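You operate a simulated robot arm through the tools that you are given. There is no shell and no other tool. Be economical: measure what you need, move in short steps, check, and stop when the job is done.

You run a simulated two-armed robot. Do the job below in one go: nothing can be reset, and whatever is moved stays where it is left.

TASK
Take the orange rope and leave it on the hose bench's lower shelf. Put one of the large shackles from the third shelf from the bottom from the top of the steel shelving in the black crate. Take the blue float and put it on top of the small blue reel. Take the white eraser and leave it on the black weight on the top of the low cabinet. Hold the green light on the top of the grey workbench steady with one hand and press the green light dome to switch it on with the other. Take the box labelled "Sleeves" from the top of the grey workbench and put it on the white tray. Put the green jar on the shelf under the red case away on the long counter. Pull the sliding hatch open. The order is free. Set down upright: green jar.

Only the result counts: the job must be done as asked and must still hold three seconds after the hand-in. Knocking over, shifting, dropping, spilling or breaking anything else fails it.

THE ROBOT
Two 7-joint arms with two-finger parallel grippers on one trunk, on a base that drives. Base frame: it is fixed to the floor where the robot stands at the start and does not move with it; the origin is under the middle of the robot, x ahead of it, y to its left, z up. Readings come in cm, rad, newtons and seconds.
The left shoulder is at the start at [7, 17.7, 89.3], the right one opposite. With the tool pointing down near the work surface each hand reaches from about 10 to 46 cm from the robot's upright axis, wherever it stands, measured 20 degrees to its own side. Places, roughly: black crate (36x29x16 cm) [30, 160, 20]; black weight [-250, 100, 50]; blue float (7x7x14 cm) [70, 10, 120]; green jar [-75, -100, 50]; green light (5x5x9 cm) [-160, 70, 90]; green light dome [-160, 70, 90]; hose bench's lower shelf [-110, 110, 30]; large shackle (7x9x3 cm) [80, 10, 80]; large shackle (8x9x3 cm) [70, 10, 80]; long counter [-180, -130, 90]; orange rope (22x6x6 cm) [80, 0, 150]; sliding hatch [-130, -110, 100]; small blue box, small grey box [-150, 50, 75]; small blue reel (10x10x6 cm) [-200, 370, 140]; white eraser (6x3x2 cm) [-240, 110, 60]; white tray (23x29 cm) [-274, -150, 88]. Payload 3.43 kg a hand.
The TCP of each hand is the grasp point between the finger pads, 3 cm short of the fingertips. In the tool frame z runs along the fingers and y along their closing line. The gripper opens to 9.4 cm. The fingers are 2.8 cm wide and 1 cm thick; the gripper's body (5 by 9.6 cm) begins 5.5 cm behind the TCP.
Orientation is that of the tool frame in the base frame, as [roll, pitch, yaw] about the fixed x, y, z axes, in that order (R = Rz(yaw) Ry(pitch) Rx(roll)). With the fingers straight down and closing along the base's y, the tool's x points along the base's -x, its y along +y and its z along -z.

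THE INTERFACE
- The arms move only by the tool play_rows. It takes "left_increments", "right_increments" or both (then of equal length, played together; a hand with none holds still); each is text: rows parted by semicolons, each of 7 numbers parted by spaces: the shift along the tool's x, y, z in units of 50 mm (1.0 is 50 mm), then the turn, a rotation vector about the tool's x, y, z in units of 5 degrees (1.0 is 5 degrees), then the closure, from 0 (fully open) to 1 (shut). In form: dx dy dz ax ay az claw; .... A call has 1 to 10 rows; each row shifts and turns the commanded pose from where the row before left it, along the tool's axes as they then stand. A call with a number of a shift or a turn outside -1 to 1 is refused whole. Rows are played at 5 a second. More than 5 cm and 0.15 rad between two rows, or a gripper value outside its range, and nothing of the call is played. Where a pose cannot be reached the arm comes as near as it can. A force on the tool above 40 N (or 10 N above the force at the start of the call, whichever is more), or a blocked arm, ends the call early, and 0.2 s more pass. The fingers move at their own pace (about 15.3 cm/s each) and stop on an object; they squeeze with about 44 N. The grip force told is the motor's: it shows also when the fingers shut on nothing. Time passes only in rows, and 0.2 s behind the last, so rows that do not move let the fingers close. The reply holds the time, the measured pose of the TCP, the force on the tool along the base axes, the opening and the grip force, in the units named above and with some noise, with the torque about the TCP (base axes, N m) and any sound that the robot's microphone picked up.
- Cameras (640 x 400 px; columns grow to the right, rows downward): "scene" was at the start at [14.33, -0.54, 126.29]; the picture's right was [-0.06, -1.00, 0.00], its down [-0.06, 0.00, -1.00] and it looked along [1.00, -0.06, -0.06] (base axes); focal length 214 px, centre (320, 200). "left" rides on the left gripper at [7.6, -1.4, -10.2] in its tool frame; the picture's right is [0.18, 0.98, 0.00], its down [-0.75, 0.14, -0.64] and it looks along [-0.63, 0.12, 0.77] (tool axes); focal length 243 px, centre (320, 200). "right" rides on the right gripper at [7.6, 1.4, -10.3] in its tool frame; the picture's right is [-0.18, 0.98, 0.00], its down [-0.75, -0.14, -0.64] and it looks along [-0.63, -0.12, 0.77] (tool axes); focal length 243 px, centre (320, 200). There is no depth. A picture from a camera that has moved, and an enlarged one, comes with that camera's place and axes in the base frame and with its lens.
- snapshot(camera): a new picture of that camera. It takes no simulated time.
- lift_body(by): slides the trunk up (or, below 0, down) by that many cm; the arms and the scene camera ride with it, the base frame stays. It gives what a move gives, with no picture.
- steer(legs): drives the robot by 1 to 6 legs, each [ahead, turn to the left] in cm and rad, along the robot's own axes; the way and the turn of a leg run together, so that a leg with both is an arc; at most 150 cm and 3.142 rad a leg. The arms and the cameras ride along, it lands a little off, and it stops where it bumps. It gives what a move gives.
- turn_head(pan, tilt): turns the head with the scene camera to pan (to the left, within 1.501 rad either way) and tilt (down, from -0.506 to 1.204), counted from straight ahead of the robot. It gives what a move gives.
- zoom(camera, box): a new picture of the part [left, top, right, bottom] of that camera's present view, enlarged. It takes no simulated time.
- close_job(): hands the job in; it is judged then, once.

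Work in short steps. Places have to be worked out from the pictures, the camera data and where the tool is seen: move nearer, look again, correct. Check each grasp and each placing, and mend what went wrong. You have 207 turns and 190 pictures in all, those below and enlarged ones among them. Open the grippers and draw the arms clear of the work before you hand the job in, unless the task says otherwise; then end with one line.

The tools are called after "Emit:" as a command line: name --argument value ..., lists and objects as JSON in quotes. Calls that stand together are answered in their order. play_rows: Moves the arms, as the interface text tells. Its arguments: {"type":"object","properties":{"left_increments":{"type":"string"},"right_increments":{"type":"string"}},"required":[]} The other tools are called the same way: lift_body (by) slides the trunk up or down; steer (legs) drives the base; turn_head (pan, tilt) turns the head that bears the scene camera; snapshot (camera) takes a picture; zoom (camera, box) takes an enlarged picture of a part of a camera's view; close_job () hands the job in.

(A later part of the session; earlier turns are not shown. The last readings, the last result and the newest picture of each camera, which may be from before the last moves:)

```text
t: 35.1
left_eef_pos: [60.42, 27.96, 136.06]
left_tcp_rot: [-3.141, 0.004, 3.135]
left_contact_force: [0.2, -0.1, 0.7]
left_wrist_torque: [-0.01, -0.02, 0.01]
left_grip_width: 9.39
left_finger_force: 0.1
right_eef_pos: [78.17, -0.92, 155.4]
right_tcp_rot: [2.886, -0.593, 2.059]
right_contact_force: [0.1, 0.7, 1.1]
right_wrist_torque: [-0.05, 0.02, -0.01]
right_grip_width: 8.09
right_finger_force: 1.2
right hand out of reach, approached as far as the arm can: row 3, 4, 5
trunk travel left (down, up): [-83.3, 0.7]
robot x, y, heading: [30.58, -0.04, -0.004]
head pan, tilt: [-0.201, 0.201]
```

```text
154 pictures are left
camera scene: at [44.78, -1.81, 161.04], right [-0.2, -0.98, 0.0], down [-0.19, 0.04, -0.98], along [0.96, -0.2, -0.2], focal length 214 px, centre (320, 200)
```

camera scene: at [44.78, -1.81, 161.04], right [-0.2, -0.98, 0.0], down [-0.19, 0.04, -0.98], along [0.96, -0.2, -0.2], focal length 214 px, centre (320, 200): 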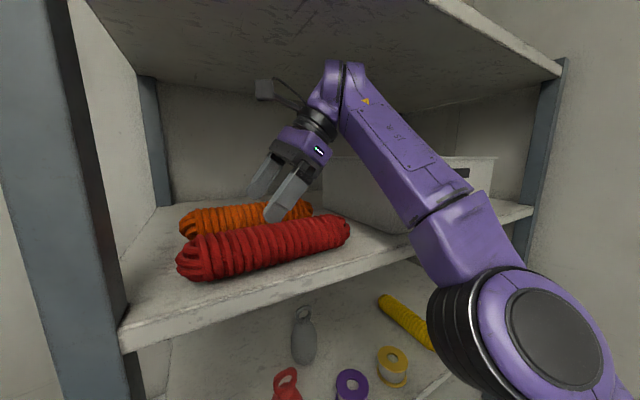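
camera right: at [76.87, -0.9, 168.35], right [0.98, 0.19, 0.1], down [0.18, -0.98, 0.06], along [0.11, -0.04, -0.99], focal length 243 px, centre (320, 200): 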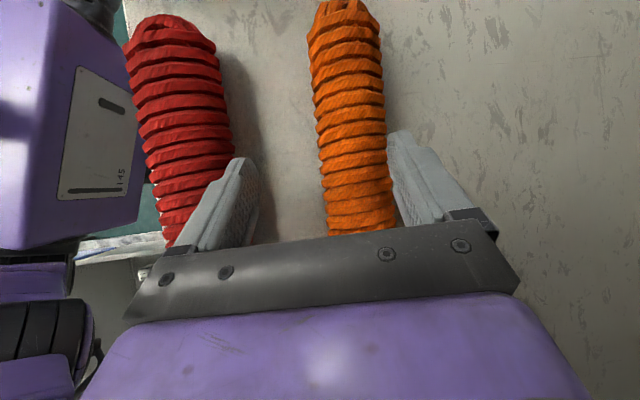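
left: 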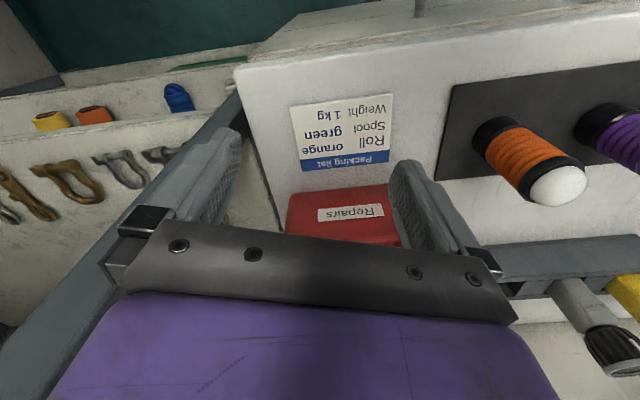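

The arm is at its reach limit and the back finger touches the rope. I back the hand off up and toward me, then creep the base 4 cm in.

Emit:
play_rows --right_increments "0.13 -0.22 -0.15 0 0 0 0.15; 0.13 -0.22 -0.15 0 0 0 0.15; 0 0 0 0 0 0 0.15"

Emit:
steer --legs '[[4, 0]]'

Emit:
snapshot --camera "right"

```text
t: 35.9
left_eef_pos: [60.6, 27.74, 136.08]
left_tcp_rot: [-3.138, 0.0, 3.135]
left_contact_force: [0.5, 0.0, 0.6]
left_wrist_torque: [0.0, 0.02, -0.01]
left_grip_width: 9.42
left_finger_force: 0.0
right_eef_pos: [75.86, -1.51, 156.93]
right_tcp_rot: [2.897, -0.6, 2.052]
right_contact_force: [0.5, 1.2, 0.9]
right_wrist_torque: [0.01, -0.01, -0.01]
right_grip_width: 7.96
right_finger_force: 0.1
trunk travel left (down, up): [-83.3, 0.7]
robot x, y, heading: [30.55, -0.24, -0.004]
head pan, tilt: [-0.201, 0.201]
```

```text
t: 36.7
left_eef_pos: [62.56, 26.73, 135.52]
left_tcp_rot: [-3.118, 0.02, 3.114]
left_contact_force: [-0.9, 1.6, -0.5]
left_wrist_torque: [-0.12, -0.08, -0.03]
left_grip_width: 9.42
left_finger_force: 0.1
right_eef_pos: [76.0, -1.38, 157.36]
right_tcp_rot: [2.862, -0.6, 2.047]
right_contact_force: [0.4, -0.3, 0.2]
right_wrist_torque: [-0.08, 0.04, -0.02]
right_grip_width: 7.98
right_finger_force: 0.1
trunk travel left (down, up): [-83.3, 0.7]
robot x, y, heading: [32.35, -1.41, -0.078]
head pan, tilt: [-0.201, 0.201]
stopped in leg 1: the robot was blocked; the commanded pose is now the measured one
```

```text
153 pictures are left
camera right: at [74.52, -1.49, 170.14], right [0.98, 0.16, 0.12], down [0.16, -0.99, 0.05], along [0.13, -0.03, -0.99], focal length 243 px, centre (320, 200)
```

right: 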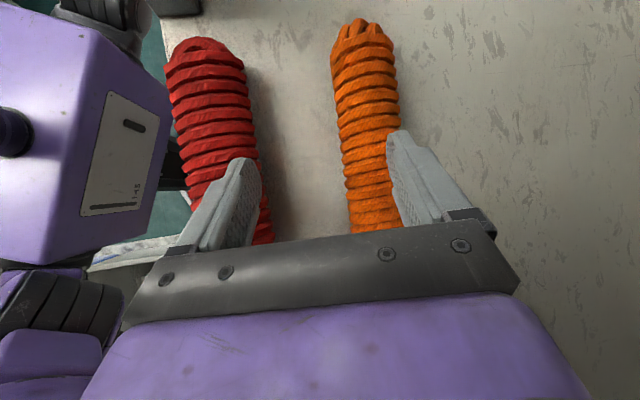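

The base is stopped by the counter; fine, reach suffices if I cross the rope with a flatter hand and steepen only when low. I raise the trunk the last bit, flatten 21° again and move over the rope.

Emit:
lift_body --by 0.7

Emit:
play_rows --right_increments "0 0 0 -0.86 0 -0.6 0.15; 0 0 0 -0.86 0 -0.6 0.15; 0 0 0 -0.86 0 -0.6 0.15; 0 0 0 -0.86 0 -0.6 0.15; 0 0 0 0 0 0 0.15"

Emit:
snapshot --camera "right"

```text
t: 37.0
left_eef_pos: [63.47, 25.05, 135.95]
left_tcp_rot: [-3.127, 0.013, 3.118]
left_contact_force: [-0.3, -1.1, 0.2]
left_wrist_torque: [0.06, 0.04, -0.01]
left_grip_width: 9.4
left_finger_force: 0.0
right_eef_pos: [76.69, -3.06, 157.5]
right_tcp_rot: [2.854, -0.618, 2.055]
right_contact_force: [-1.5, -3.3, 0.2]
right_wrist_torque: [0.19, -0.1, -0.05]
right_grip_width: 7.99
right_finger_force: 0.0
trunk travel left (down, up): [-83.5, 0.5]
robot x, y, heading: [32.33, -1.19, -0.084]
head pan, tilt: [-0.201, 0.201]
stopped: the arm was blocked; the commanded pose is now the measured one
```

```text
t: 38.2
left_eef_pos: [63.24, 25.7, 135.82]
left_tcp_rot: [-3.126, 0.013, 3.115]
left_contact_force: [0.8, -0.1, -0.6]
left_wrist_torque: [0.07, 0.05, -0.02]
left_grip_width: 9.36
left_finger_force: 0.1
right_eef_pos: [77.3, -2.04, 158.17]
right_tcp_rot: [2.756, -0.59, 2.112]
right_contact_force: [-0.2, -0.2, -0.2]
right_wrist_torque: [0.02, -0.01, 0.03]
right_grip_width: 8.0
right_finger_force: 0.0
right hand out of reach, approached as far as the arm can: row 1, 2, 3, 4
trunk travel left (down, up): [-83.5, 0.5]
robot x, y, heading: [32.12, -1.57, -0.077]
head pan, tilt: [-0.201, 0.201]
```

```text
152 pictures are left
camera right: at [74.76, -2.69, 170.85], right [0.97, 0.16, 0.21], down [0.16, -0.99, 0.03], along [0.21, 0.0, -0.98], focal length 243 px, centre (320, 200)
```

right: 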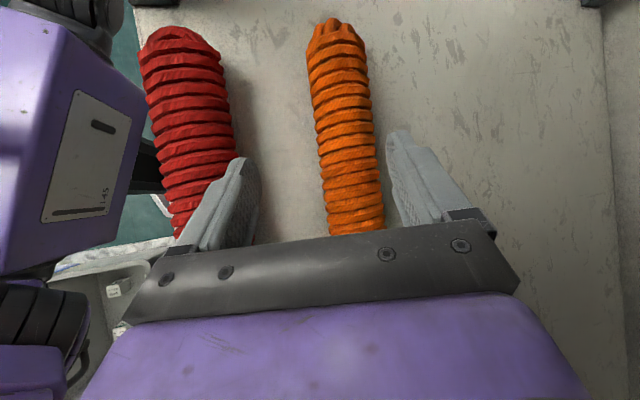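

Something blocks the arm as well. I look before moving more.

Emit:
turn_head --pan -0.3 --tilt -0.1

Emit:
snapshot --camera "scene"

Emit:
turn_head --pan 0.9 --tilt 0.7

Emit:
snapshot --camera "scene"

```text
t: 39.0
left_eef_pos: [63.23, 25.62, 135.74]
left_tcp_rot: [-3.126, 0.017, 3.117]
left_contact_force: [-0.7, 0.5, 0.1]
left_wrist_torque: [-0.01, 0.02, 0.01]
left_grip_width: 9.41
left_finger_force: 0.1
right_eef_pos: [77.19, -2.05, 158.16]
right_tcp_rot: [2.753, -0.593, 2.109]
right_contact_force: [0.3, -0.5, 0.4]
right_wrist_torque: [0.01, 0.01, 0.0]
right_grip_width: 8.01
right_finger_force: 0.1
trunk travel left (down, up): [-83.5, 0.5]
robot x, y, heading: [32.37, -1.37, -0.08]
head pan, tilt: [-0.3, -0.099]
```

```text
151 pictures are left
camera scene: at [45.33, -4.93, 163.92], right [-0.37, -0.93, 0.0], down [0.09, -0.04, -1.0], along [0.92, -0.37, 0.1], focal length 214 px, centre (320, 200)
```

scene: 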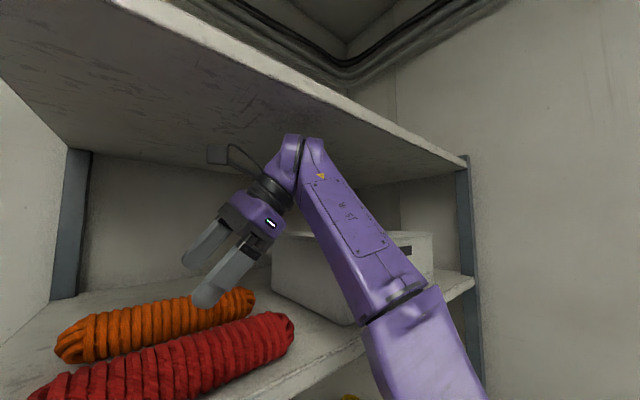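

```text
t: 40.4
left_eef_pos: [63.07, 25.64, 135.82]
left_tcp_rot: [-3.126, 0.015, 3.115]
left_contact_force: [0.9, -0.3, 0.4]
left_wrist_torque: [-0.01, -0.03, -0.01]
left_grip_width: 9.41
left_finger_force: 0.1
right_eef_pos: [77.16, -2.02, 158.14]
right_tcp_rot: [2.754, -0.592, 2.11]
right_contact_force: [0.3, 0.7, 0.3]
right_wrist_torque: [-0.02, 0.01, -0.02]
right_grip_width: 8.0
right_finger_force: 0.1
trunk travel left (down, up): [-83.5, 0.5]
robot x, y, heading: [32.0, -1.08, -0.08]
head pan, tilt: [0.901, 0.7]
```

```text
150 pictures are left
camera scene: at [43.06, 4.54, 156.66], right [0.73, -0.68, 0.0], down [-0.44, -0.47, -0.77], along [0.52, 0.56, -0.64], focal length 214 px, centre (320, 200)
```

scene: 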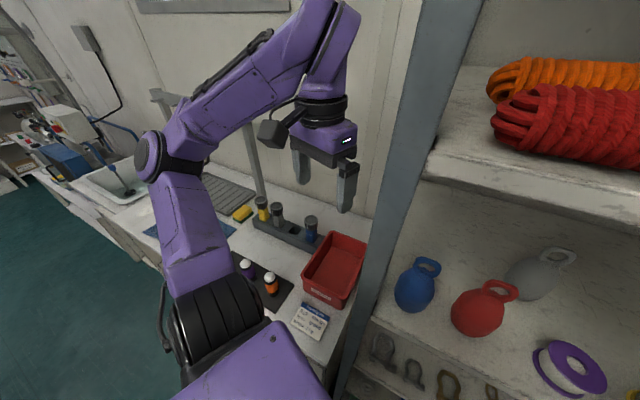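

The wrist was brushing the upper shelf's underside. I back off 2 cm while straightening the heading.

Emit:
steer --legs '[[-2.5, 0.04], [0, 0.04]]'

Emit:
snapshot --camera "right"

```text
t: 41.6
left_eef_pos: [58.13, 28.2, 135.88]
left_tcp_rot: [-3.126, 0.017, -3.087]
left_contact_force: [0.6, 0.0, -0.3]
left_wrist_torque: [0.0, -0.06, 0.02]
left_grip_width: 9.4
left_finger_force: 0.1
right_eef_pos: [74.24, 1.56, 158.35]
right_tcp_rot: [2.751, -0.589, 2.191]
right_contact_force: [-0.5, 0.0, -0.2]
right_wrist_torque: [-0.03, -0.01, -0.02]
right_grip_width: 8.0
right_finger_force: 0.1
trunk travel left (down, up): [-83.5, 0.5]
robot x, y, heading: [29.58, -0.88, 0.006]
head pan, tilt: [0.901, 0.7]
```

```text
149 pictures are left
camera right: at [71.81, 0.79, 170.97], right [0.95, 0.23, 0.21], down [0.23, -0.97, 0.03], along [0.21, 0.02, -0.98], focal length 243 px, centre (320, 200)
```

right: 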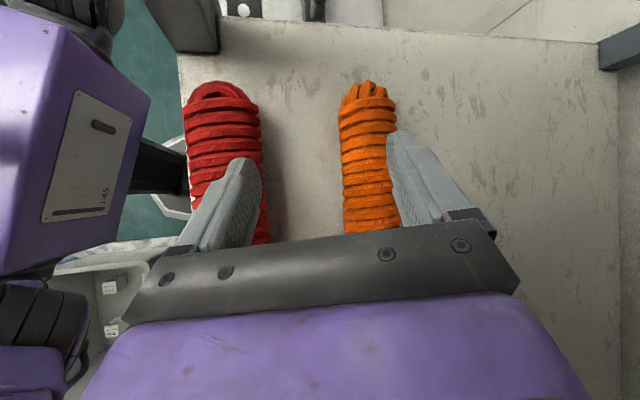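

Aligned now. I flatten the hand 14° and check that it is reachable here.

Emit:
play_rows --right_increments "0 0 0 -0.77 0 -0.54 0.15; 0 0 0 -0.77 0 -0.54 0.15; 0 0 0 -0.77 0 -0.54 0.15; 0 0 0 0 0 0 0.15"

```text
t: 42.6
left_eef_pos: [58.55, 28.35, 135.84]
left_tcp_rot: [-3.126, 0.016, -3.09]
left_contact_force: [0.2, 0.0, 0.0]
left_wrist_torque: [-0.03, 0.01, 0.01]
left_grip_width: 9.38
left_finger_force: 0.2
right_eef_pos: [75.3, 1.98, 159.01]
right_tcp_rot: [2.662, -0.57, 2.239]
right_contact_force: [0.1, -0.6, -1.2]
right_wrist_torque: [-0.02, -0.01, 0.0]
right_grip_width: 7.99
right_finger_force: 0.1
right hand out of reach, approached as far as the arm can: row 1, 2, 3
trunk travel left (down, up): [-83.5, 0.5]
robot x, y, heading: [29.56, -1.19, -0.001]
head pan, tilt: [0.901, 0.7]
```

At the edge of reach again; I step back slightly while flattening further so the wrist comes closer.

Emit:
play_rows --right_increments "0.1 -0.28 -0.08 -0.82 0 -0.57 0.15; 0 0 0 -0.82 0 -0.57 0.15; 0 0 0 0 0 0 0.15; 0 0 0 0 0 0 0.15"

```text
t: 43.6
left_eef_pos: [58.45, 28.38, 135.88]
left_tcp_rot: [-3.126, 0.016, -3.089]
left_contact_force: [-0.5, 0.0, 0.5]
left_wrist_torque: [0.02, 0.02, 0.0]
left_grip_width: 9.39
left_finger_force: 0.0
right_eef_pos: [75.64, 2.13, 159.38]
right_tcp_rot: [2.616, -0.559, 2.264]
right_contact_force: [-0.9, 0.0, -0.4]
right_wrist_torque: [-0.02, -0.04, 0.0]
right_grip_width: 7.97
right_finger_force: 0.0
right hand out of reach, approached as far as the arm can: row 1, 2
trunk travel left (down, up): [-83.5, 0.5]
robot x, y, heading: [29.41, -1.07, -0.001]
head pan, tilt: [0.901, 0.7]
```

Emit:
turn_head --pan -0.3 --tilt -0.05

Emit:
snapshot --camera "scene"

```text
t: 45.0
left_eef_pos: [58.52, 28.37, 135.82]
left_tcp_rot: [-3.126, 0.015, -3.089]
left_contact_force: [-0.1, 0.0, 0.7]
left_wrist_torque: [0.01, -0.03, 0.05]
left_grip_width: 9.4
left_finger_force: 0.0
right_eef_pos: [75.62, 2.16, 159.35]
right_tcp_rot: [2.617, -0.558, 2.266]
right_contact_force: [-0.8, 0.2, -0.3]
right_wrist_torque: [0.0, 0.03, 0.0]
right_grip_width: 7.96
right_finger_force: 0.0
trunk travel left (down, up): [-83.5, 0.5]
robot x, y, heading: [29.33, -1.2, 0.001]
head pan, tilt: [-0.3, -0.051]
```

```text
148 pictures are left
camera scene: at [43.3, -3.69, 163.49], right [-0.3, -0.96, 0.0], down [0.05, -0.01, -1.0], along [0.95, -0.29, 0.05], focal length 214 px, centre (320, 200)
```

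scene: 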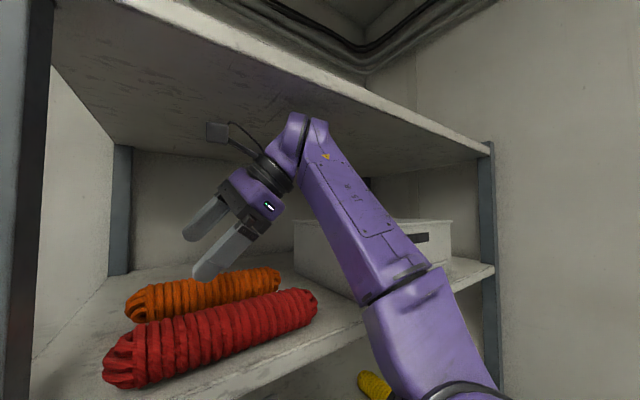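

The arm is almost straight overhead, which stalls it. I withdraw the hand from the shelf toward me to regain mobility.

Emit:
play_rows --right_increments "0.27 -0.72 -0.22 0 0 0 0.15; 0.27 -0.72 -0.22 0 0 0 0.15; 0.27 -0.72 -0.22 0 0 0 0.15; 0 0 0 0 0 0 0.15; 0 0 0 0 0 0 0.15"

Emit:
snapshot --camera "scene"

```text
t: 46.2
left_eef_pos: [58.47, 28.23, 135.89]
left_tcp_rot: [-3.126, 0.016, -3.089]
left_contact_force: [0.2, -0.2, 0.2]
left_wrist_torque: [0.01, -0.02, -0.02]
left_grip_width: 9.4
left_finger_force: 0.0
right_eef_pos: [75.71, 2.1, 159.37]
right_tcp_rot: [2.617, -0.558, 2.266]
right_contact_force: [-0.1, 0.0, 0.2]
right_wrist_torque: [-0.01, 0.01, 0.0]
right_grip_width: 7.99
right_finger_force: 0.1
right hand out of reach, approached as far as the arm can: row 1, 2, 3
trunk travel left (down, up): [-83.5, 0.5]
robot x, y, heading: [29.49, -1.14, 0.003]
head pan, tilt: [-0.3, -0.051]
```

```text
147 pictures are left
camera scene: at [43.29, -3.71, 163.5], right [-0.3, -0.96, 0.0], down [0.05, -0.02, -1.0], along [0.95, -0.3, 0.05], focal length 214 px, centre (320, 200)
```

scene: 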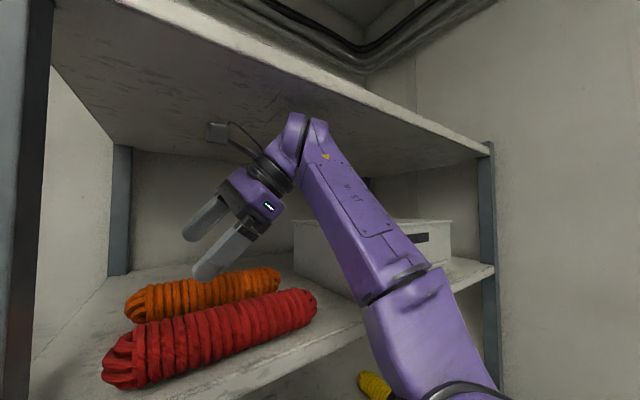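

The arm IK is stuck, so I shut the fingers (raising their low point clear of the red rope) and back the base out.

Emit:
play_rows --right_increments "0 0 0 0 0 0 1; 0 0 0 0 0 0 1; 0 0 0 0 0 0 1; 0 0 0 0 0 0 1"

Emit:
steer --legs '[[-14, 0]]'

Emit:
snapshot --camera "scene"

```text
t: 47.2
left_eef_pos: [58.41, 28.3, 135.84]
left_tcp_rot: [-3.125, 0.015, -3.089]
left_contact_force: [-0.1, -0.5, -0.3]
left_wrist_torque: [0.0, 0.0, -0.04]
left_grip_width: 9.4
left_finger_force: 0.1
right_eef_pos: [75.71, 2.09, 159.51]
right_tcp_rot: [2.615, -0.557, 2.265]
right_contact_force: [0.3, 0.5, -0.9]
right_wrist_torque: [0.03, -0.03, 0.01]
right_grip_width: 0.0
right_finger_force: 33.2
trunk travel left (down, up): [-83.5, 0.5]
robot x, y, heading: [29.53, -0.91, -0.005]
head pan, tilt: [-0.3, -0.051]
```

```text
t: 48.5
left_eef_pos: [44.66, 28.24, 135.69]
left_tcp_rot: [-3.126, 0.012, -3.09]
left_contact_force: [0.6, 0.0, 0.3]
left_wrist_torque: [-0.01, 0.02, 0.01]
left_grip_width: 9.39
left_finger_force: 0.0
right_eef_pos: [61.96, 2.07, 159.31]
right_tcp_rot: [2.618, -0.561, 2.263]
right_contact_force: [-0.1, 0.0, -0.5]
right_wrist_torque: [-0.01, 0.01, 0.01]
right_grip_width: 0.0
right_finger_force: 33.1
trunk travel left (down, up): [-83.5, 0.5]
robot x, y, heading: [15.54, -0.96, 0.001]
head pan, tilt: [-0.3, -0.051]
```

```text
146 pictures are left
camera scene: at [29.54, -3.71, 163.46], right [-0.3, -0.96, 0.0], down [0.05, -0.02, -1.0], along [0.95, -0.3, 0.05], focal length 214 px, centre (320, 200)
```

scene: 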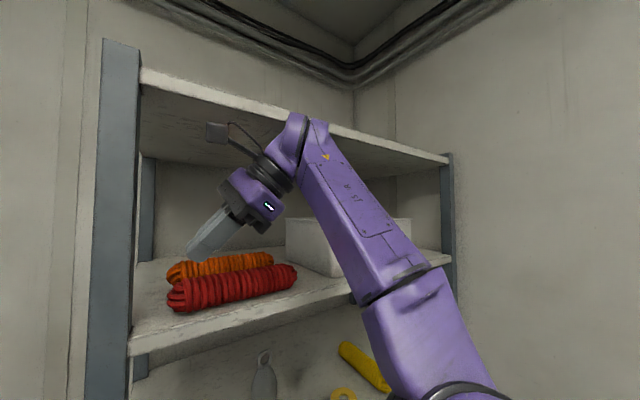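

Ropes are undisturbed. I back off a bit more and lower the hand in front of the shelf.

Emit:
steer --legs '[[-6, 0]]'

Emit:
play_rows --right_increments "-0.28 -0.23 0.39 0 0 0 0.3; -0.28 -0.23 0.39 0 0 0 0.3; -0.28 -0.23 0.39 0 0 0 0.3; -0.28 -0.23 0.39 0 0 0 0.3; 0 0 0 0 0 0 0.3; 0 0 0 0 0 0 0.3"

```text
t: 49.5
left_eef_pos: [39.56, 28.21, 135.59]
left_tcp_rot: [-3.126, 0.009, -3.091]
left_contact_force: [0.3, 0.3, -0.4]
left_wrist_torque: [0.0, 0.04, -0.01]
left_grip_width: 9.4
left_finger_force: 0.0
right_eef_pos: [56.93, 2.12, 159.08]
right_tcp_rot: [2.624, -0.563, 2.26]
right_contact_force: [0.6, 0.4, -0.9]
right_wrist_torque: [-0.01, 0.05, 0.05]
right_grip_width: 0.0
right_finger_force: 33.3
trunk travel left (down, up): [-83.5, 0.5]
robot x, y, heading: [9.75, -1.14, -0.0]
head pan, tilt: [-0.3, -0.051]
```

```text
t: 50.9
left_eef_pos: [38.42, 28.25, 135.84]
left_tcp_rot: [-3.126, 0.016, -3.09]
left_contact_force: [-0.4, 0.2, 0.2]
left_wrist_torque: [0.01, -0.02, 0.03]
left_grip_width: 9.39
left_finger_force: 0.0
right_eef_pos: [57.72, 3.01, 157.32]
right_tcp_rot: [2.618, -0.557, 2.265]
right_contact_force: [-0.1, 0.1, -0.8]
right_wrist_torque: [-0.01, -0.04, 0.03]
right_grip_width: 6.54
right_finger_force: 0.0
right hand out of reach, approached as far as the arm can: row 1, 2, 3, 4
trunk travel left (down, up): [-83.5, 0.5]
robot x, y, heading: [9.89, -0.63, 0.0]
head pan, tilt: [-0.3, -0.051]
```

Emit:
play_rows --right_increments "0 0 0 0.82 0 0.57 0.3; 0 0 0 0.82 0 0.57 0.3; 0 0 0 0.82 0 0.57 0.3; 0 0 0 0.82 0 0.57 0.3; 0 0 0 0.82 0 0.57 0.3; 0 0 0 0 0 0 0.3"

```text
t: 52.3
left_eef_pos: [38.4, 28.48, 135.76]
left_tcp_rot: [-3.124, 0.015, -3.087]
left_contact_force: [0.0, 0.4, 0.0]
left_wrist_torque: [0.04, -0.01, 0.01]
left_grip_width: 9.4
left_finger_force: 0.1
right_eef_pos: [50.48, 6.48, 156.28]
right_tcp_rot: [3.028, -0.621, 2.04]
right_contact_force: [-0.2, -0.3, 0.2]
right_wrist_torque: [-0.03, 0.01, 0.0]
right_grip_width: 6.59
right_finger_force: 0.1
right hand out of reach, approached as far as the arm can: row 1, 2, 3, 4, 5
trunk travel left (down, up): [-83.5, 0.5]
robot x, y, heading: [9.84, -1.28, 0.0]
head pan, tilt: [-0.3, -0.051]
```

Emit:
play_rows --right_increments "0 0 0.2 0 -1 0 0.3; 0 0 0.2 0 -1 0 0.3; 0 0 0.2 0 -1 0 0.3; 0 0 0.2 0 -1 0 0.3; 0 0 0.2 0 -1 0 0.3; 0 0 0.2 0 -1 0 0.3; 0 0 0.2 0 -1 0 0.3; 0 0 0 0 0 0 0.3"

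Emit:
snapshot --camera "scene"

```text
t: 54.1
left_eef_pos: [38.46, 28.38, 135.83]
left_tcp_rot: [-3.126, 0.016, -3.087]
left_contact_force: [-0.2, 0.1, -0.3]
left_wrist_torque: [-0.02, -0.02, -0.01]
left_grip_width: 9.4
left_finger_force: 0.1
right_eef_pos: [45.72, 7.91, 154.51]
right_tcp_rot: [3.022, -0.22, 2.004]
right_contact_force: [0.1, -0.2, -0.5]
right_wrist_torque: [0.03, -0.02, 0.01]
right_grip_width: 6.56
right_finger_force: 0.0
right hand out of reach, approached as far as the arm can: row 1, 2, 3, 4, 6
trunk travel left (down, up): [-83.5, 0.5]
robot x, y, heading: [9.99, -0.98, 0.002]
head pan, tilt: [-0.3, -0.051]
```

```text
145 pictures are left
camera scene: at [23.23, -3.65, 163.51], right [-0.3, -0.96, 0.0], down [0.05, -0.02, -1.0], along [0.95, -0.3, 0.05], focal length 214 px, centre (320, 200)
```

scene: 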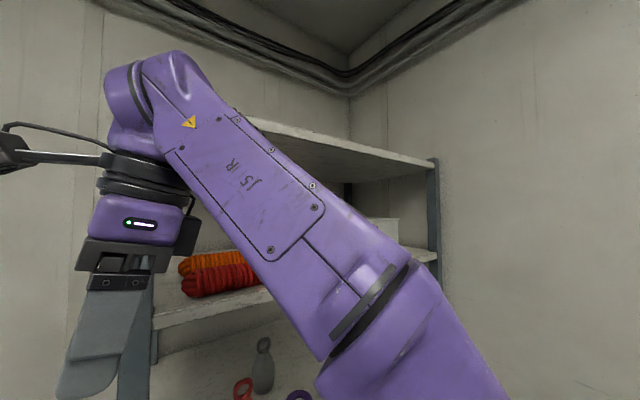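

Control is back. I'll retry with the simpler forward tilt, but deeper (about 65° in the end). First I null the side tilt and set the yaw to the rope's 0.28 rad.

Emit:
play_rows --right_increments "0 0 0 0 -0.84 0 0.2; 0 0 0 0 -0.84 0 0.2; 0 0 0 0 -0.84 0 0.2; 0 0 0 0 0 0.8 0.2; 0 0 0 0 0 0.8 0.2; 0 0 0 -1 0 0 0.2; 0 0 0 -1 0 0 0.2; 0 0 0 -1 0 0 0.2; 0 0 0 -1 0 0 0.2; 0 0 0 0 0 0 0.2"

```text
t: 56.3
left_eef_pos: [38.56, 28.24, 135.82]
left_tcp_rot: [-3.125, 0.014, -3.088]
left_contact_force: [0.4, 0.3, -0.6]
left_wrist_torque: [-0.01, -0.01, 0.0]
left_grip_width: 9.41
left_finger_force: 0.1
right_eef_pos: [44.82, 8.11, 151.74]
right_tcp_rot: [2.683, 0.005, 1.85]
right_contact_force: [-0.3, -0.4, 0.2]
right_wrist_torque: [-0.04, 0.01, 0.02]
right_grip_width: 7.5
right_finger_force: 0.1
right hand out of reach, approached as far as the arm can: row 1, 2, 3
trunk travel left (down, up): [-83.5, 0.5]
robot x, y, heading: [9.57, -0.92, 0.007]
head pan, tilt: [-0.3, -0.051]
```

Emit:
play_rows --right_increments "0 0 0 -0.97 0 0 0.2; 0 0 0 -0.97 0 0 0.2; 0 0 0 -0.97 0 0 0.2; 0 0 0 -0.97 0 0 0.2; 0 0 0 -0.97 0 0 0.2; 0 0 0 -0.97 0 0 0.2; 0 0 0 -0.97 0 0 0.2; 0 0 0 -0.97 0 0 0.2; 0 0 0 -0.97 0 0 0.2; 0 0 0 0 0 0 0.2"

```text
t: 58.5
left_eef_pos: [38.64, 28.29, 135.84]
left_tcp_rot: [-3.126, 0.014, -3.087]
left_contact_force: [0.4, 0.1, -0.4]
left_wrist_torque: [-0.02, 0.0, 0.0]
left_grip_width: 9.42
left_finger_force: 0.1
right_eef_pos: [45.19, 7.99, 151.55]
right_tcp_rot: [1.929, 0.001, 1.841]
right_contact_force: [0.3, -0.3, -0.3]
right_wrist_torque: [0.01, 0.0, 0.0]
right_grip_width: 7.54
right_finger_force: 0.1
trunk travel left (down, up): [-83.5, 0.5]
robot x, y, heading: [9.7, -0.74, -0.005]
head pan, tilt: [-0.3, -0.051]
```

Emit:
play_rows --right_increments "-0.71 0.57 0 0 0 0 0.2; -0.71 0.57 0 0 0 0 0.2; -0.71 0.57 0 0 0 0 0.2; 0 0 0 0 0 0 0.2"

Emit:
steer --legs '[[18, 0]]'

Emit:
turn_head --pan -0.2 --tilt 0.15

Emit:
snapshot --camera "scene"

Emit:
snapshot --camera "right"

```text
t: 59.5
left_eef_pos: [38.43, 28.35, 135.84]
left_tcp_rot: [-3.125, 0.013, -3.089]
left_contact_force: [0.4, -0.6, -0.8]
left_wrist_torque: [0.01, 0.03, 0.01]
left_grip_width: 9.37
left_finger_force: 0.1
right_eef_pos: [50.7, -1.06, 159.86]
right_tcp_rot: [1.924, 0.007, 1.849]
right_contact_force: [-0.3, 0.4, 0.3]
right_wrist_torque: [-0.03, 0.02, 0.0]
right_grip_width: 7.5
right_finger_force: 0.1
trunk travel left (down, up): [-83.5, 0.5]
robot x, y, heading: [10.21, -1.12, -0.002]
head pan, tilt: [-0.3, -0.051]
```

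```text
t: 61.0
left_eef_pos: [56.02, 28.27, 135.89]
left_tcp_rot: [-3.127, 0.016, -3.087]
left_contact_force: [-0.2, 0.2, 1.2]
left_wrist_torque: [-0.03, -0.02, 0.02]
left_grip_width: 9.4
left_finger_force: 0.1
right_eef_pos: [68.12, -1.09, 159.97]
right_tcp_rot: [1.922, 0.007, 1.853]
right_contact_force: [0.1, -0.5, 1.0]
right_wrist_torque: [0.0, 0.0, 0.01]
right_grip_width: 7.52
right_finger_force: 0.1
trunk travel left (down, up): [-83.5, 0.5]
robot x, y, heading: [27.75, -1.28, -0.004]
head pan, tilt: [-0.3, -0.051]
```

```text
t: 61.7
left_eef_pos: [56.47, 28.26, 135.67]
left_tcp_rot: [-3.126, 0.013, -3.088]
left_contact_force: [-0.5, -0.3, -0.2]
left_wrist_torque: [-0.02, -0.02, 0.0]
left_grip_width: 9.41
left_finger_force: 0.1
right_eef_pos: [68.57, -1.06, 159.78]
right_tcp_rot: [1.921, 0.005, 1.853]
right_contact_force: [0.3, 0.6, 0.1]
right_wrist_torque: [0.03, -0.02, -0.01]
right_grip_width: 7.55
right_finger_force: 0.0
trunk travel left (down, up): [-83.5, 0.5]
robot x, y, heading: [27.77, -1.2, 0.001]
head pan, tilt: [-0.201, 0.15]
```

```text
144 pictures are left
camera scene: at [42.0, -2.93, 161.68], right [-0.2, -0.98, 0.0], down [-0.15, 0.03, -0.99], along [0.97, -0.2, -0.15], focal length 214 px, centre (320, 200)
```

scene: 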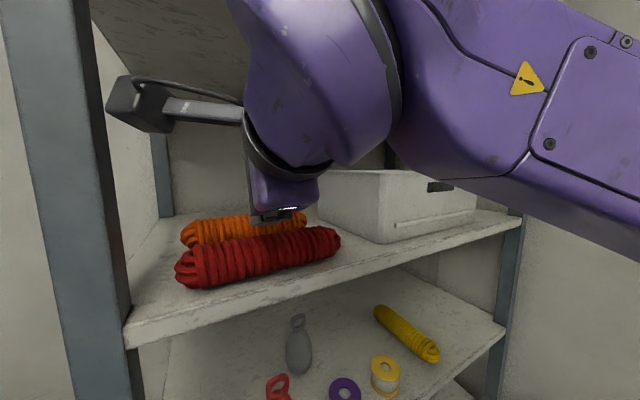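

```text
143 pictures are left
camera right: at [57.84, 3.89, 164.7], right [0.38, -0.08, 0.92], down [-0.42, -0.9, 0.09], along [0.83, -0.42, -0.37], focal length 243 px, centre (320, 200)
```

right: 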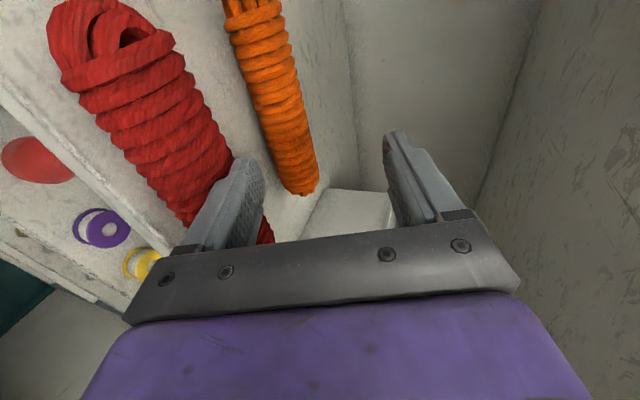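

Emit:
play_rows --right_increments "-0.08 0.325 0.745 0 0 0 0.2; -0.08 0.325 0.745 0 0 0 0.2; 0 0 0 0 0 0 0.2"

Emit:
snapshot --camera "right"

```text
t: 62.5
left_eef_pos: [56.44, 28.2, 135.92]
left_tcp_rot: [-3.126, 0.016, -3.087]
left_contact_force: [1.3, -0.9, -0.1]
left_wrist_torque: [0.04, 0.0, 0.0]
left_grip_width: 9.4
left_finger_force: 0.1
right_eef_pos: [76.31, 0.18, 160.35]
right_tcp_rot: [1.923, 0.005, 1.851]
right_contact_force: [0.1, 0.1, 0.2]
right_wrist_torque: [0.01, -0.02, 0.02]
right_grip_width: 7.53
right_finger_force: 0.1
trunk travel left (down, up): [-83.5, 0.5]
robot x, y, heading: [27.73, -1.07, -0.0]
head pan, tilt: [-0.201, 0.15]
```

```text
142 pictures are left
camera right: at [65.57, 5.07, 165.22], right [0.37, -0.08, 0.92], down [-0.42, -0.9, 0.09], along [0.83, -0.42, -0.37], focal length 243 px, centre (320, 200)
```

right: 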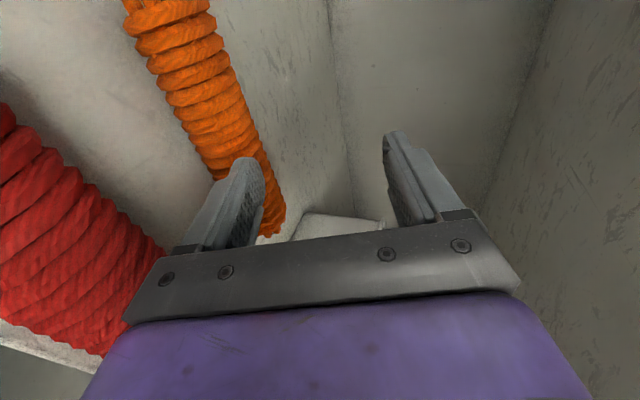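

Emit:
play_rows --right_increments "-0.05 -0.136 0.05 1 0 0 0.2; -0.05 -0.131 0.061 1 0 0 0.2; -0.05 -0.126 0.073 1 0 0 0.2; -0.05 -0.119 0.083 1 0 0 0.2; -0.05 -0.111 0.093 1 0 0 0.2; -0.05 -0.103 0.103 1 0 0 0.2; 0 0 0 0 0 0 0.2"

Emit:
snapshot --camera "right"

```text
t: 64.1
left_eef_pos: [56.55, 28.37, 135.86]
left_tcp_rot: [-3.126, 0.015, -3.088]
left_contact_force: [-0.9, 0.4, -0.1]
left_wrist_torque: [0.03, -0.01, 0.01]
left_grip_width: 9.4
left_finger_force: 0.0
right_eef_pos: [77.08, -0.94, 155.94]
right_tcp_rot: [2.447, 0.007, 1.852]
right_contact_force: [0.4, 0.3, -0.4]
right_wrist_torque: [0.0, -0.01, -0.02]
right_grip_width: 7.52
right_finger_force: 0.0
trunk travel left (down, up): [-83.5, 0.5]
robot x, y, heading: [27.8, -0.95, 0.003]
head pan, tilt: [-0.201, 0.15]
```

```text
141 pictures are left
camera right: at [69.79, 4.98, 164.73], right [0.78, 0.04, 0.63], down [-0.29, -0.87, 0.41], along [0.56, -0.5, -0.66], focal length 243 px, centre (320, 200)
```

right: 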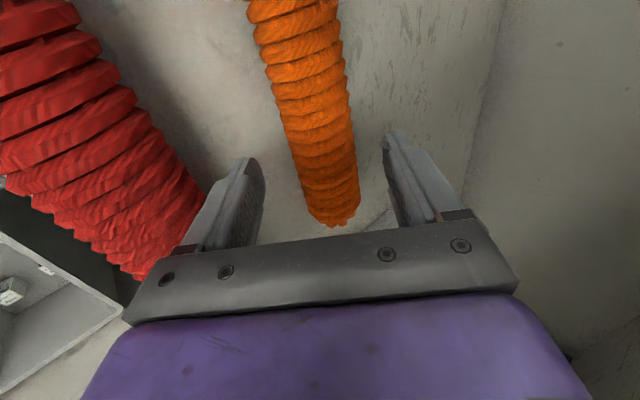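

Rope is centred between the fingers. I align laterally and go down while steepening to 65°.

Emit:
play_rows --right_increments "0.22 -0.07 0.02 0 0 0 0.22; -0.03 0.038 0.2 0.75 0 0 0.22; -0.03 0.038 0.2 0.75 0 0 0.22; -0.03 0.038 0.2 0.75 0 0 0.22; -0.03 0.038 0.17 0.75 0 0 0.22; 0 0 0 0 0 0 0.22"

Emit:
snapshot --camera "right"

```text
t: 65.5
left_eef_pos: [56.51, 28.41, 135.86]
left_tcp_rot: [-3.125, 0.015, -3.088]
left_contact_force: [-0.6, 0.7, 0.5]
left_wrist_torque: [0.0, -0.04, -0.02]
left_grip_width: 9.39
left_finger_force: 0.1
right_eef_pos: [79.18, 0.28, 153.03]
right_tcp_rot: [2.704, 0.006, 1.851]
right_contact_force: [0.2, -1.1, -0.3]
right_wrist_torque: [0.03, 0.02, -0.02]
right_grip_width: 7.34
right_finger_force: 0.1
trunk travel left (down, up): [-83.5, 0.5]
robot x, y, heading: [27.67, -1.07, 0.001]
head pan, tilt: [-0.201, 0.15]
```

```text
140 pictures are left
camera right: at [74.17, 6.96, 162.95], right [0.9, 0.07, 0.42], down [-0.18, -0.83, 0.53], along [0.39, -0.55, -0.74], focal length 243 px, centre (320, 200)
```

right: 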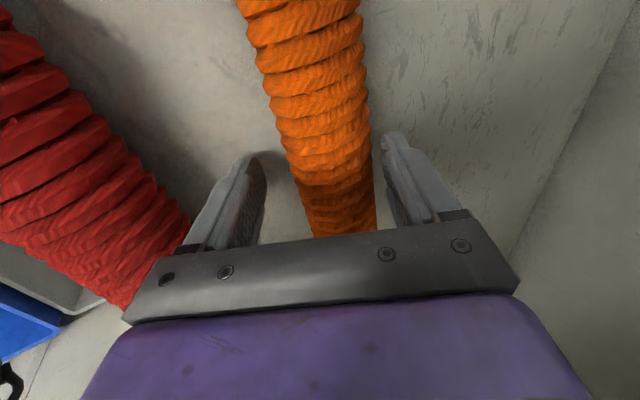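

No contact and properly straddled. Small centring and lowering, then close.

Emit:
play_rows --right_increments "0 0.07 0.11 0 0 0 0.22; 0 0 0 0 0 0 0.3; 0 0 0 0 0 0 1; 0 0 0 0 0 0 1; 0 0 0 0 0 0 1"

Emit:
snapshot --camera "right"

```text
t: 66.7
left_eef_pos: [56.38, 28.51, 135.91]
left_tcp_rot: [-3.122, 0.016, -3.088]
left_contact_force: [-0.2, 0.6, 0.3]
left_wrist_torque: [0.02, 0.02, 0.0]
left_grip_width: 9.41
left_finger_force: 0.1
right_eef_pos: [79.76, -0.17, 153.38]
right_tcp_rot: [2.695, -0.003, 1.837]
right_contact_force: [0.1, 2.4, 7.9]
right_wrist_torque: [-0.6, -0.39, 0.18]
right_grip_width: 5.48
right_finger_force: 44.6
right hand out of reach, approached as far as the arm can: row 1
trunk travel left (down, up): [-83.5, 0.5]
robot x, y, heading: [27.68, -1.13, 0.003]
head pan, tilt: [-0.201, 0.15]
stopped in row 5 (right hand): the force on the tool passed its limit at 42 N (the readings are from after the stop); the commanded pose is now the measured one
```

```text
139 pictures are left
camera right: at [74.6, 6.35, 163.29], right [0.9, 0.06, 0.42], down [-0.19, -0.84, 0.51], along [0.38, -0.55, -0.74], focal length 243 px, centre (320, 200)
```

right: 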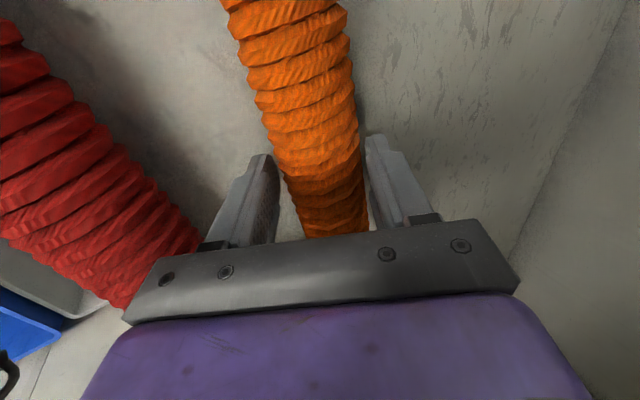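

Held at 5.5 cm. I lift gently with slight flattening and check whether it stays.

Emit:
play_rows --right_increments "0 0.04 -0.09 -0.3 0 0 1; 0 0.04 -0.09 -0.5 0 0 1; 0 0 0 0 0 0 1"

Emit:
snapshot --camera "right"

```text
t: 67.5
left_eef_pos: [56.66, 28.36, 135.86]
left_tcp_rot: [-3.127, 0.015, -3.088]
left_contact_force: [-0.2, 0.4, 0.8]
left_wrist_torque: [0.01, 0.01, 0.0]
left_grip_width: 9.42
left_finger_force: 0.0
right_eef_pos: [79.64, -0.04, 154.26]
right_tcp_rot: [2.627, -0.004, 1.841]
right_contact_force: [-0.3, 1.3, -2.3]
right_wrist_torque: [-0.05, 0.01, 0.04]
right_grip_width: 5.47
right_finger_force: 43.4
trunk travel left (down, up): [-83.5, 0.5]
robot x, y, heading: [27.8, -1.22, 0.004]
head pan, tilt: [-0.201, 0.15]
```

```text
138 pictures are left
camera right: at [74.03, 6.19, 163.93], right [0.87, 0.05, 0.48], down [-0.22, -0.85, 0.49], along [0.43, -0.53, -0.73], focal length 243 px, centre (320, 200)
```

right: 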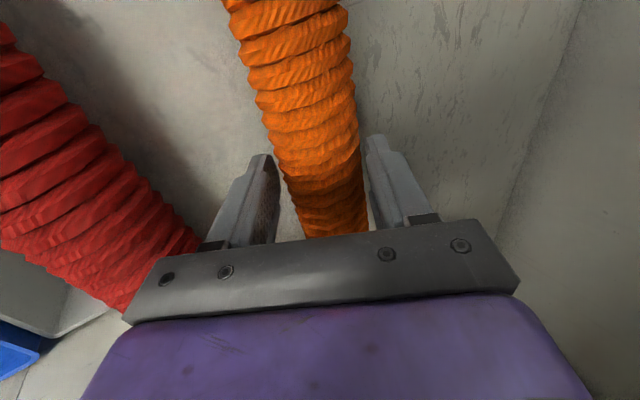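

The rope came up with the hand. I continue to flatten and raise.

Emit:
play_rows --right_increments "0 0.08 -0.139 -1 0 0 1; 0 0.092 -0.131 -1 0 0 1; 0 0.103 -0.123 -1 0 0 1; 0 0.113 -0.113 -1 0 0 1; 0 0.123 -0.103 -1 0 0 1; 0 0.131 -0.092 -1 0 0 1; 0 0.139 -0.08 -1 0 0 1; 0 0.2 -0.08 0 0 0 1; 0 0 0 0 0 0 1"

Emit:
snapshot --camera "scene"

```text
t: 69.5
left_eef_pos: [56.55, 28.42, 135.89]
left_tcp_rot: [-3.125, 0.014, -3.089]
left_contact_force: [-0.4, 0.7, -0.4]
left_wrist_torque: [-0.04, 0.02, 0.02]
left_grip_width: 9.39
left_finger_force: 0.0
right_eef_pos: [79.86, -0.14, 160.85]
right_tcp_rot: [2.016, -0.004, 1.842]
right_contact_force: [-0.1, 1.3, -2.3]
right_wrist_torque: [-0.02, 0.09, -0.02]
right_grip_width: 5.4
right_finger_force: 44.0
trunk travel left (down, up): [-83.5, 0.5]
robot x, y, heading: [27.59, -0.98, 0.003]
head pan, tilt: [-0.201, 0.15]
```

```text
137 pictures are left
camera scene: at [42.05, -2.87, 161.67], right [-0.2, -0.98, 0.0], down [-0.15, 0.03, -0.99], along [0.97, -0.2, -0.15], focal length 214 px, centre (320, 200)
```

scene: 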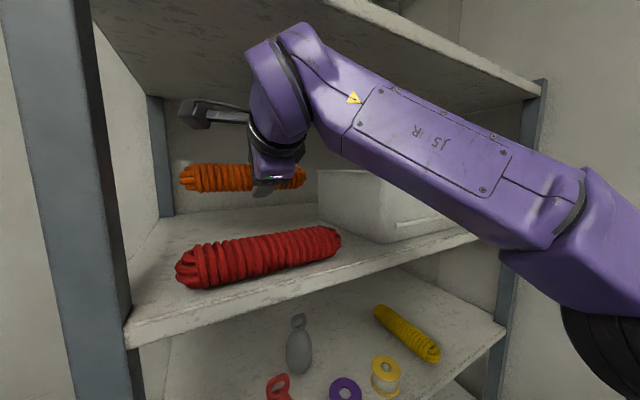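

Rope in hand. I draw it back toward me and slightly right, clear of the left post, then back the base out.

Emit:
play_rows --right_increments "-0.19 -0.29 -0.61 0 0 0 1; -0.19 -0.29 -0.61 0 0 0 1; -0.19 -0.29 -0.61 0 0 0 1; 0 0 0 0 0 0 1"

Emit:
snapshot --camera "scene"

```text
t: 70.5
left_eef_pos: [56.58, 28.43, 135.89]
left_tcp_rot: [-3.125, 0.012, -3.088]
left_contact_force: [0.6, -1.6, 0.3]
left_wrist_torque: [-0.04, 0.03, 0.0]
left_grip_width: 9.4
left_finger_force: 0.0
right_eef_pos: [70.7, -5.63, 160.88]
right_tcp_rot: [2.018, -0.003, 1.841]
right_contact_force: [0.5, -0.4, -2.1]
right_wrist_torque: [-0.04, 0.03, 0.0]
right_grip_width: 5.4
right_finger_force: 43.9
trunk travel left (down, up): [-83.5, 0.5]
robot x, y, heading: [27.67, -0.95, 0.003]
head pan, tilt: [-0.201, 0.15]
```

```text
136 pictures are left
camera scene: at [42.09, -2.88, 161.66], right [-0.2, -0.98, 0.0], down [-0.15, 0.03, -0.99], along [0.97, -0.2, -0.15], focal length 214 px, centre (320, 200)
```

scene: 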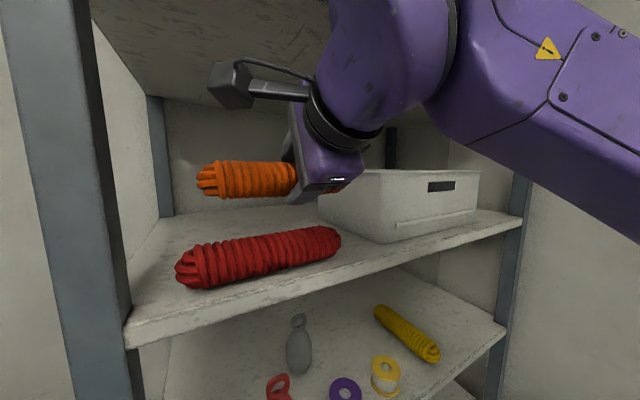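

Now back out 19 cm with the rope.

Emit:
steer --legs '[[-19, 0]]'

Emit:
lift_body --by -20

Emit:
play_rows --left_increments "0 0 0 0 -1 -0.65 0; 0 0 0 0 -1 -0.65 0; 0 0 0 0 -1 -0.65 0; 0 0 0 0 -1 -0.65 0; 0 0 0 0 -1 0 0; 0 0 0 0 -1 0 0; 0 0 0 0 -1 0 0; 0 0 0 0 -1 0 0; 0 0 0 0 -1 0 0; 0 0 0 0 -1 0 0"

Emit:
turn_head --pan 0 --tilt 0.4

Emit:
snapshot --camera "scene"

```text
t: 72.1
left_eef_pos: [38.24, 28.41, 135.67]
left_tcp_rot: [-3.125, 0.009, -3.082]
left_contact_force: [0.4, -0.2, 0.1]
left_wrist_torque: [0.0, 0.02, -0.03]
left_grip_width: 9.4
left_finger_force: 0.1
right_eef_pos: [52.69, -5.52, 160.84]
right_tcp_rot: [2.021, -0.006, 1.844]
right_contact_force: [0.9, 0.6, -2.0]
right_wrist_torque: [-0.04, 0.02, 0.0]
right_grip_width: 5.41
right_finger_force: 43.8
trunk travel left (down, up): [-83.5, 0.5]
robot x, y, heading: [9.36, -0.96, 0.013]
head pan, tilt: [-0.201, 0.15]
```

```text
t: 74.2
left_eef_pos: [37.95, 28.53, 115.78]
left_tcp_rot: [-3.124, 0.015, -3.083]
left_contact_force: [0.4, -0.1, 0.1]
left_wrist_torque: [0.0, 0.02, -0.02]
left_grip_width: 9.4
left_finger_force: 0.0
right_eef_pos: [52.19, -5.48, 141.13]
right_tcp_rot: [2.017, -0.003, 1.845]
right_contact_force: [-0.1, -1.6, -2.3]
right_wrist_torque: [0.0, 0.02, 0.0]
right_grip_width: 5.38
right_finger_force: 44.0
trunk travel left (down, up): [-63.5, 20.5]
robot x, y, heading: [9.13, -1.26, 0.008]
head pan, tilt: [-0.201, 0.15]
```

```text
t: 76.4
left_eef_pos: [38.52, 28.49, 117.31]
left_tcp_rot: [-3.053, 0.877, -2.792]
left_contact_force: [0.6, 0.9, 0.4]
left_wrist_torque: [0.01, 0.01, -0.02]
left_grip_width: 9.39
left_finger_force: 0.0
left hand out of reach, approached as far as the arm can: row 10
right_eef_pos: [52.31, -5.49, 140.92]
right_tcp_rot: [2.019, -0.003, 1.844]
right_contact_force: [0.0, 0.0, -2.5]
right_wrist_torque: [-0.05, 0.06, 0.01]
right_grip_width: 5.35
right_finger_force: 43.7
trunk travel left (down, up): [-63.5, 20.5]
robot x, y, heading: [9.46, -1.22, 0.01]
head pan, tilt: [-0.201, 0.15]
```

```text
t: 77.2
left_eef_pos: [38.6, 28.67, 117.42]
left_tcp_rot: [-3.053, 0.878, -2.791]
left_contact_force: [0.9, 0.1, 0.8]
left_wrist_torque: [0.0, 0.02, 0.05]
left_grip_width: 9.39
left_finger_force: 0.0
right_eef_pos: [52.38, -5.51, 140.99]
right_tcp_rot: [2.019, -0.004, 1.847]
right_contact_force: [0.4, 0.0, -2.0]
right_wrist_torque: [-0.02, 0.05, 0.02]
right_grip_width: 5.36
right_finger_force: 44.0
trunk travel left (down, up): [-63.5, 20.5]
robot x, y, heading: [9.38, -1.22, 0.006]
head pan, tilt: [0.0, 0.4]
```

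```text
135 pictures are left
camera scene: at [23.77, -1.07, 139.35], right [0.01, -1.0, 0.0], down [-0.39, 0.0, -0.92], along [0.92, 0.0, -0.39], focal length 214 px, centre (320, 200)
```

scene: 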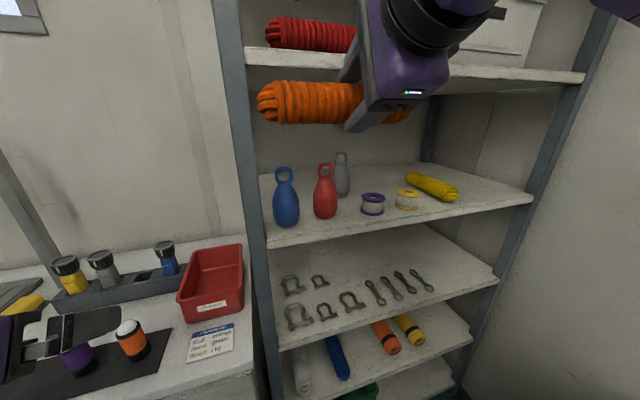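

Left wrist was just too close to the trunk. I move the rope out to the right, and bring the left hand forward in front of the float.

Emit:
play_rows --right_increments "-0.715 -0.04 -0.43 0 0 0 1; -0.715 -0.04 -0.43 0 0 0 1; -0.715 -0.04 -0.43 0 0 0 1; -0.715 -0.04 -0.43 0 0 0 1; 0 0 0 0 0 0 1; 0 0 0 0 0 0 1; 0 0 0 0 0 0 1; 0 0 0 0 0 0 1; 0 0 0 0 0 0 1" --left_increments "0 0 0 0 0 0 0.19; -0.149 -0.722 0.136 0 0 0 0.19; -0.149 -0.722 0.136 0 0 0 0.19; -0.149 -0.722 0.136 0 0 0 0.19; -0.149 -0.722 0.136 0 0 0 0.19; -0.149 -0.722 0.136 0 0 0 0.19; -0.149 -0.722 0.136 0 0 0 0.19; -0.149 -0.722 0.136 0 0 0 0.19; 0 0 0 0 0 0 0.19"

Emit:
play_rows --left_increments "0 0 0 -0.38 -1 -0.32 0.19; 0 0 0 -0.38 -1 -0.32 0.19; 0 0 0 -0.38 -1 -0.32 0.19; 0 0 0 0 0 0 0.19"

Emit:
snapshot --camera "scene"

Emit:
snapshot --camera "left"

```text
t: 79.2
left_eef_pos: [52.41, 6.26, 119.92]
left_tcp_rot: [-3.049, 0.879, -2.788]
left_contact_force: [0.5, 0.0, 0.2]
left_wrist_torque: [0.02, 0.01, -0.05]
left_grip_width: 7.59
left_finger_force: 0.0
right_eef_pos: [48.2, -21.28, 143.93]
right_tcp_rot: [2.017, -0.002, 1.844]
right_contact_force: [0.5, 0.9, -1.9]
right_wrist_torque: [-0.01, 0.07, -0.02]
right_grip_width: 5.33
right_finger_force: 44.4
trunk travel left (down, up): [-63.5, 20.5]
robot x, y, heading: [9.39, -1.05, 0.003]
head pan, tilt: [0.0, 0.4]
```

```text
t: 80.2
left_eef_pos: [52.31, 6.25, 119.92]
left_tcp_rot: [-2.964, 1.13, -2.572]
left_contact_force: [-0.8, 0.1, 0.7]
left_wrist_torque: [-0.01, 0.0, -0.01]
left_grip_width: 7.59
left_finger_force: 0.1
right_eef_pos: [48.44, -21.33, 143.98]
right_tcp_rot: [2.017, -0.003, 1.845]
right_contact_force: [0.9, -0.6, -1.8]
right_wrist_torque: [-0.04, 0.05, 0.01]
right_grip_width: 5.34
right_finger_force: 43.8
trunk travel left (down, up): [-63.5, 20.5]
robot x, y, heading: [9.36, -1.18, 0.005]
head pan, tilt: [0.0, 0.4]
```

```text
134 pictures are left
camera scene: at [23.77, -1.09, 139.34], right [0.01, -1.0, 0.0], down [-0.39, 0.0, -0.92], along [0.92, 0.01, -0.39], focal length 214 px, centre (320, 200)
```

scene: 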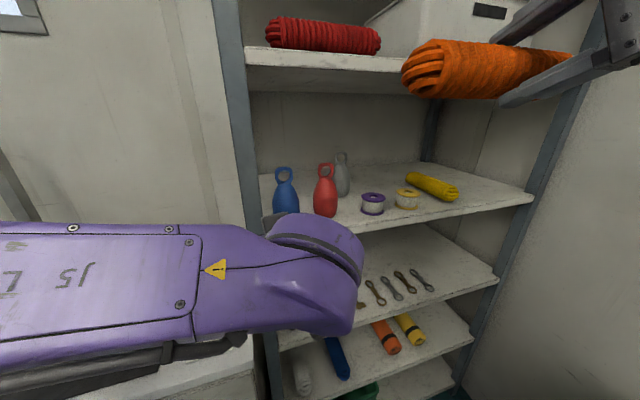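

```text
133 pictures are left
camera left: at [41.56, -0.04, 117.3], right [-0.46, 0.86, -0.24], down [-0.33, 0.09, 0.94], along [0.83, 0.51, 0.24], focal length 243 px, centre (320, 200)
```

left: 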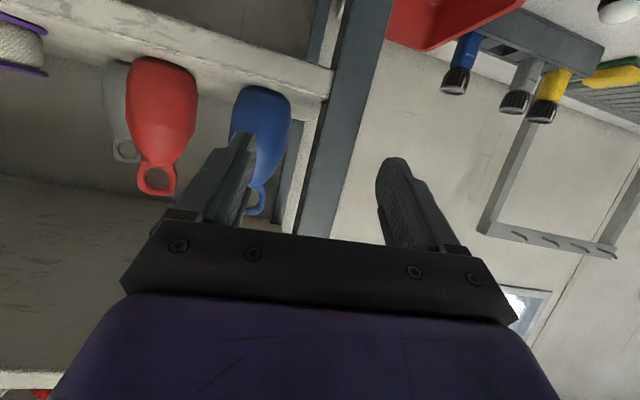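

I trim the heading, shift to line up with the float, and look.

Emit:
play_rows --left_increments "0 0 0 -0.82 -0.07 -0.38 0.19; -0.05 -0.71 0.14 0 0 0 0.19; -0.05 -0.71 0.14 0 0 0 0.19; 0 0 0 0 0 0 0.19"

Emit:
snapshot --camera "left"

```text
t: 81.2
left_eef_pos: [56.98, 0.7, 120.0]
left_tcp_rot: [-2.964, 1.128, -2.492]
left_contact_force: [0.2, 0.5, 0.3]
left_wrist_torque: [0.01, -0.02, -0.04]
left_grip_width: 7.61
left_finger_force: 0.1
right_eef_pos: [48.22, -21.22, 143.96]
right_tcp_rot: [2.017, -0.004, 1.847]
right_contact_force: [-0.9, 1.0, -2.5]
right_wrist_torque: [-0.04, 0.04, -0.04]
right_grip_width: 5.32
right_finger_force: 44.5
trunk travel left (down, up): [-63.5, 20.5]
robot x, y, heading: [9.28, -1.05, 0.004]
head pan, tilt: [0.0, 0.4]
```

```text
132 pictures are left
camera left: at [46.68, -6.41, 117.55], right [-0.52, 0.82, -0.24], down [-0.33, 0.06, 0.94], along [0.78, 0.57, 0.24], focal length 243 px, centre (320, 200)
```

left: 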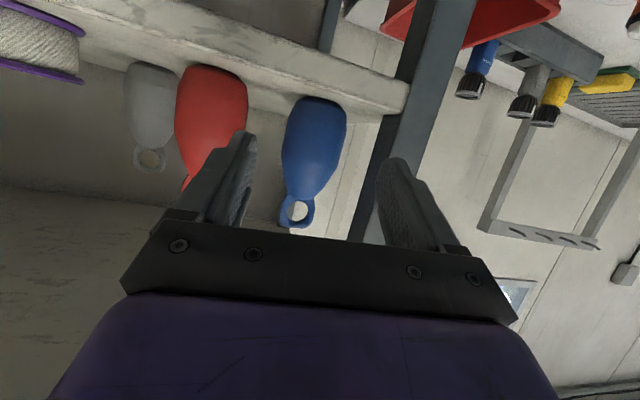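

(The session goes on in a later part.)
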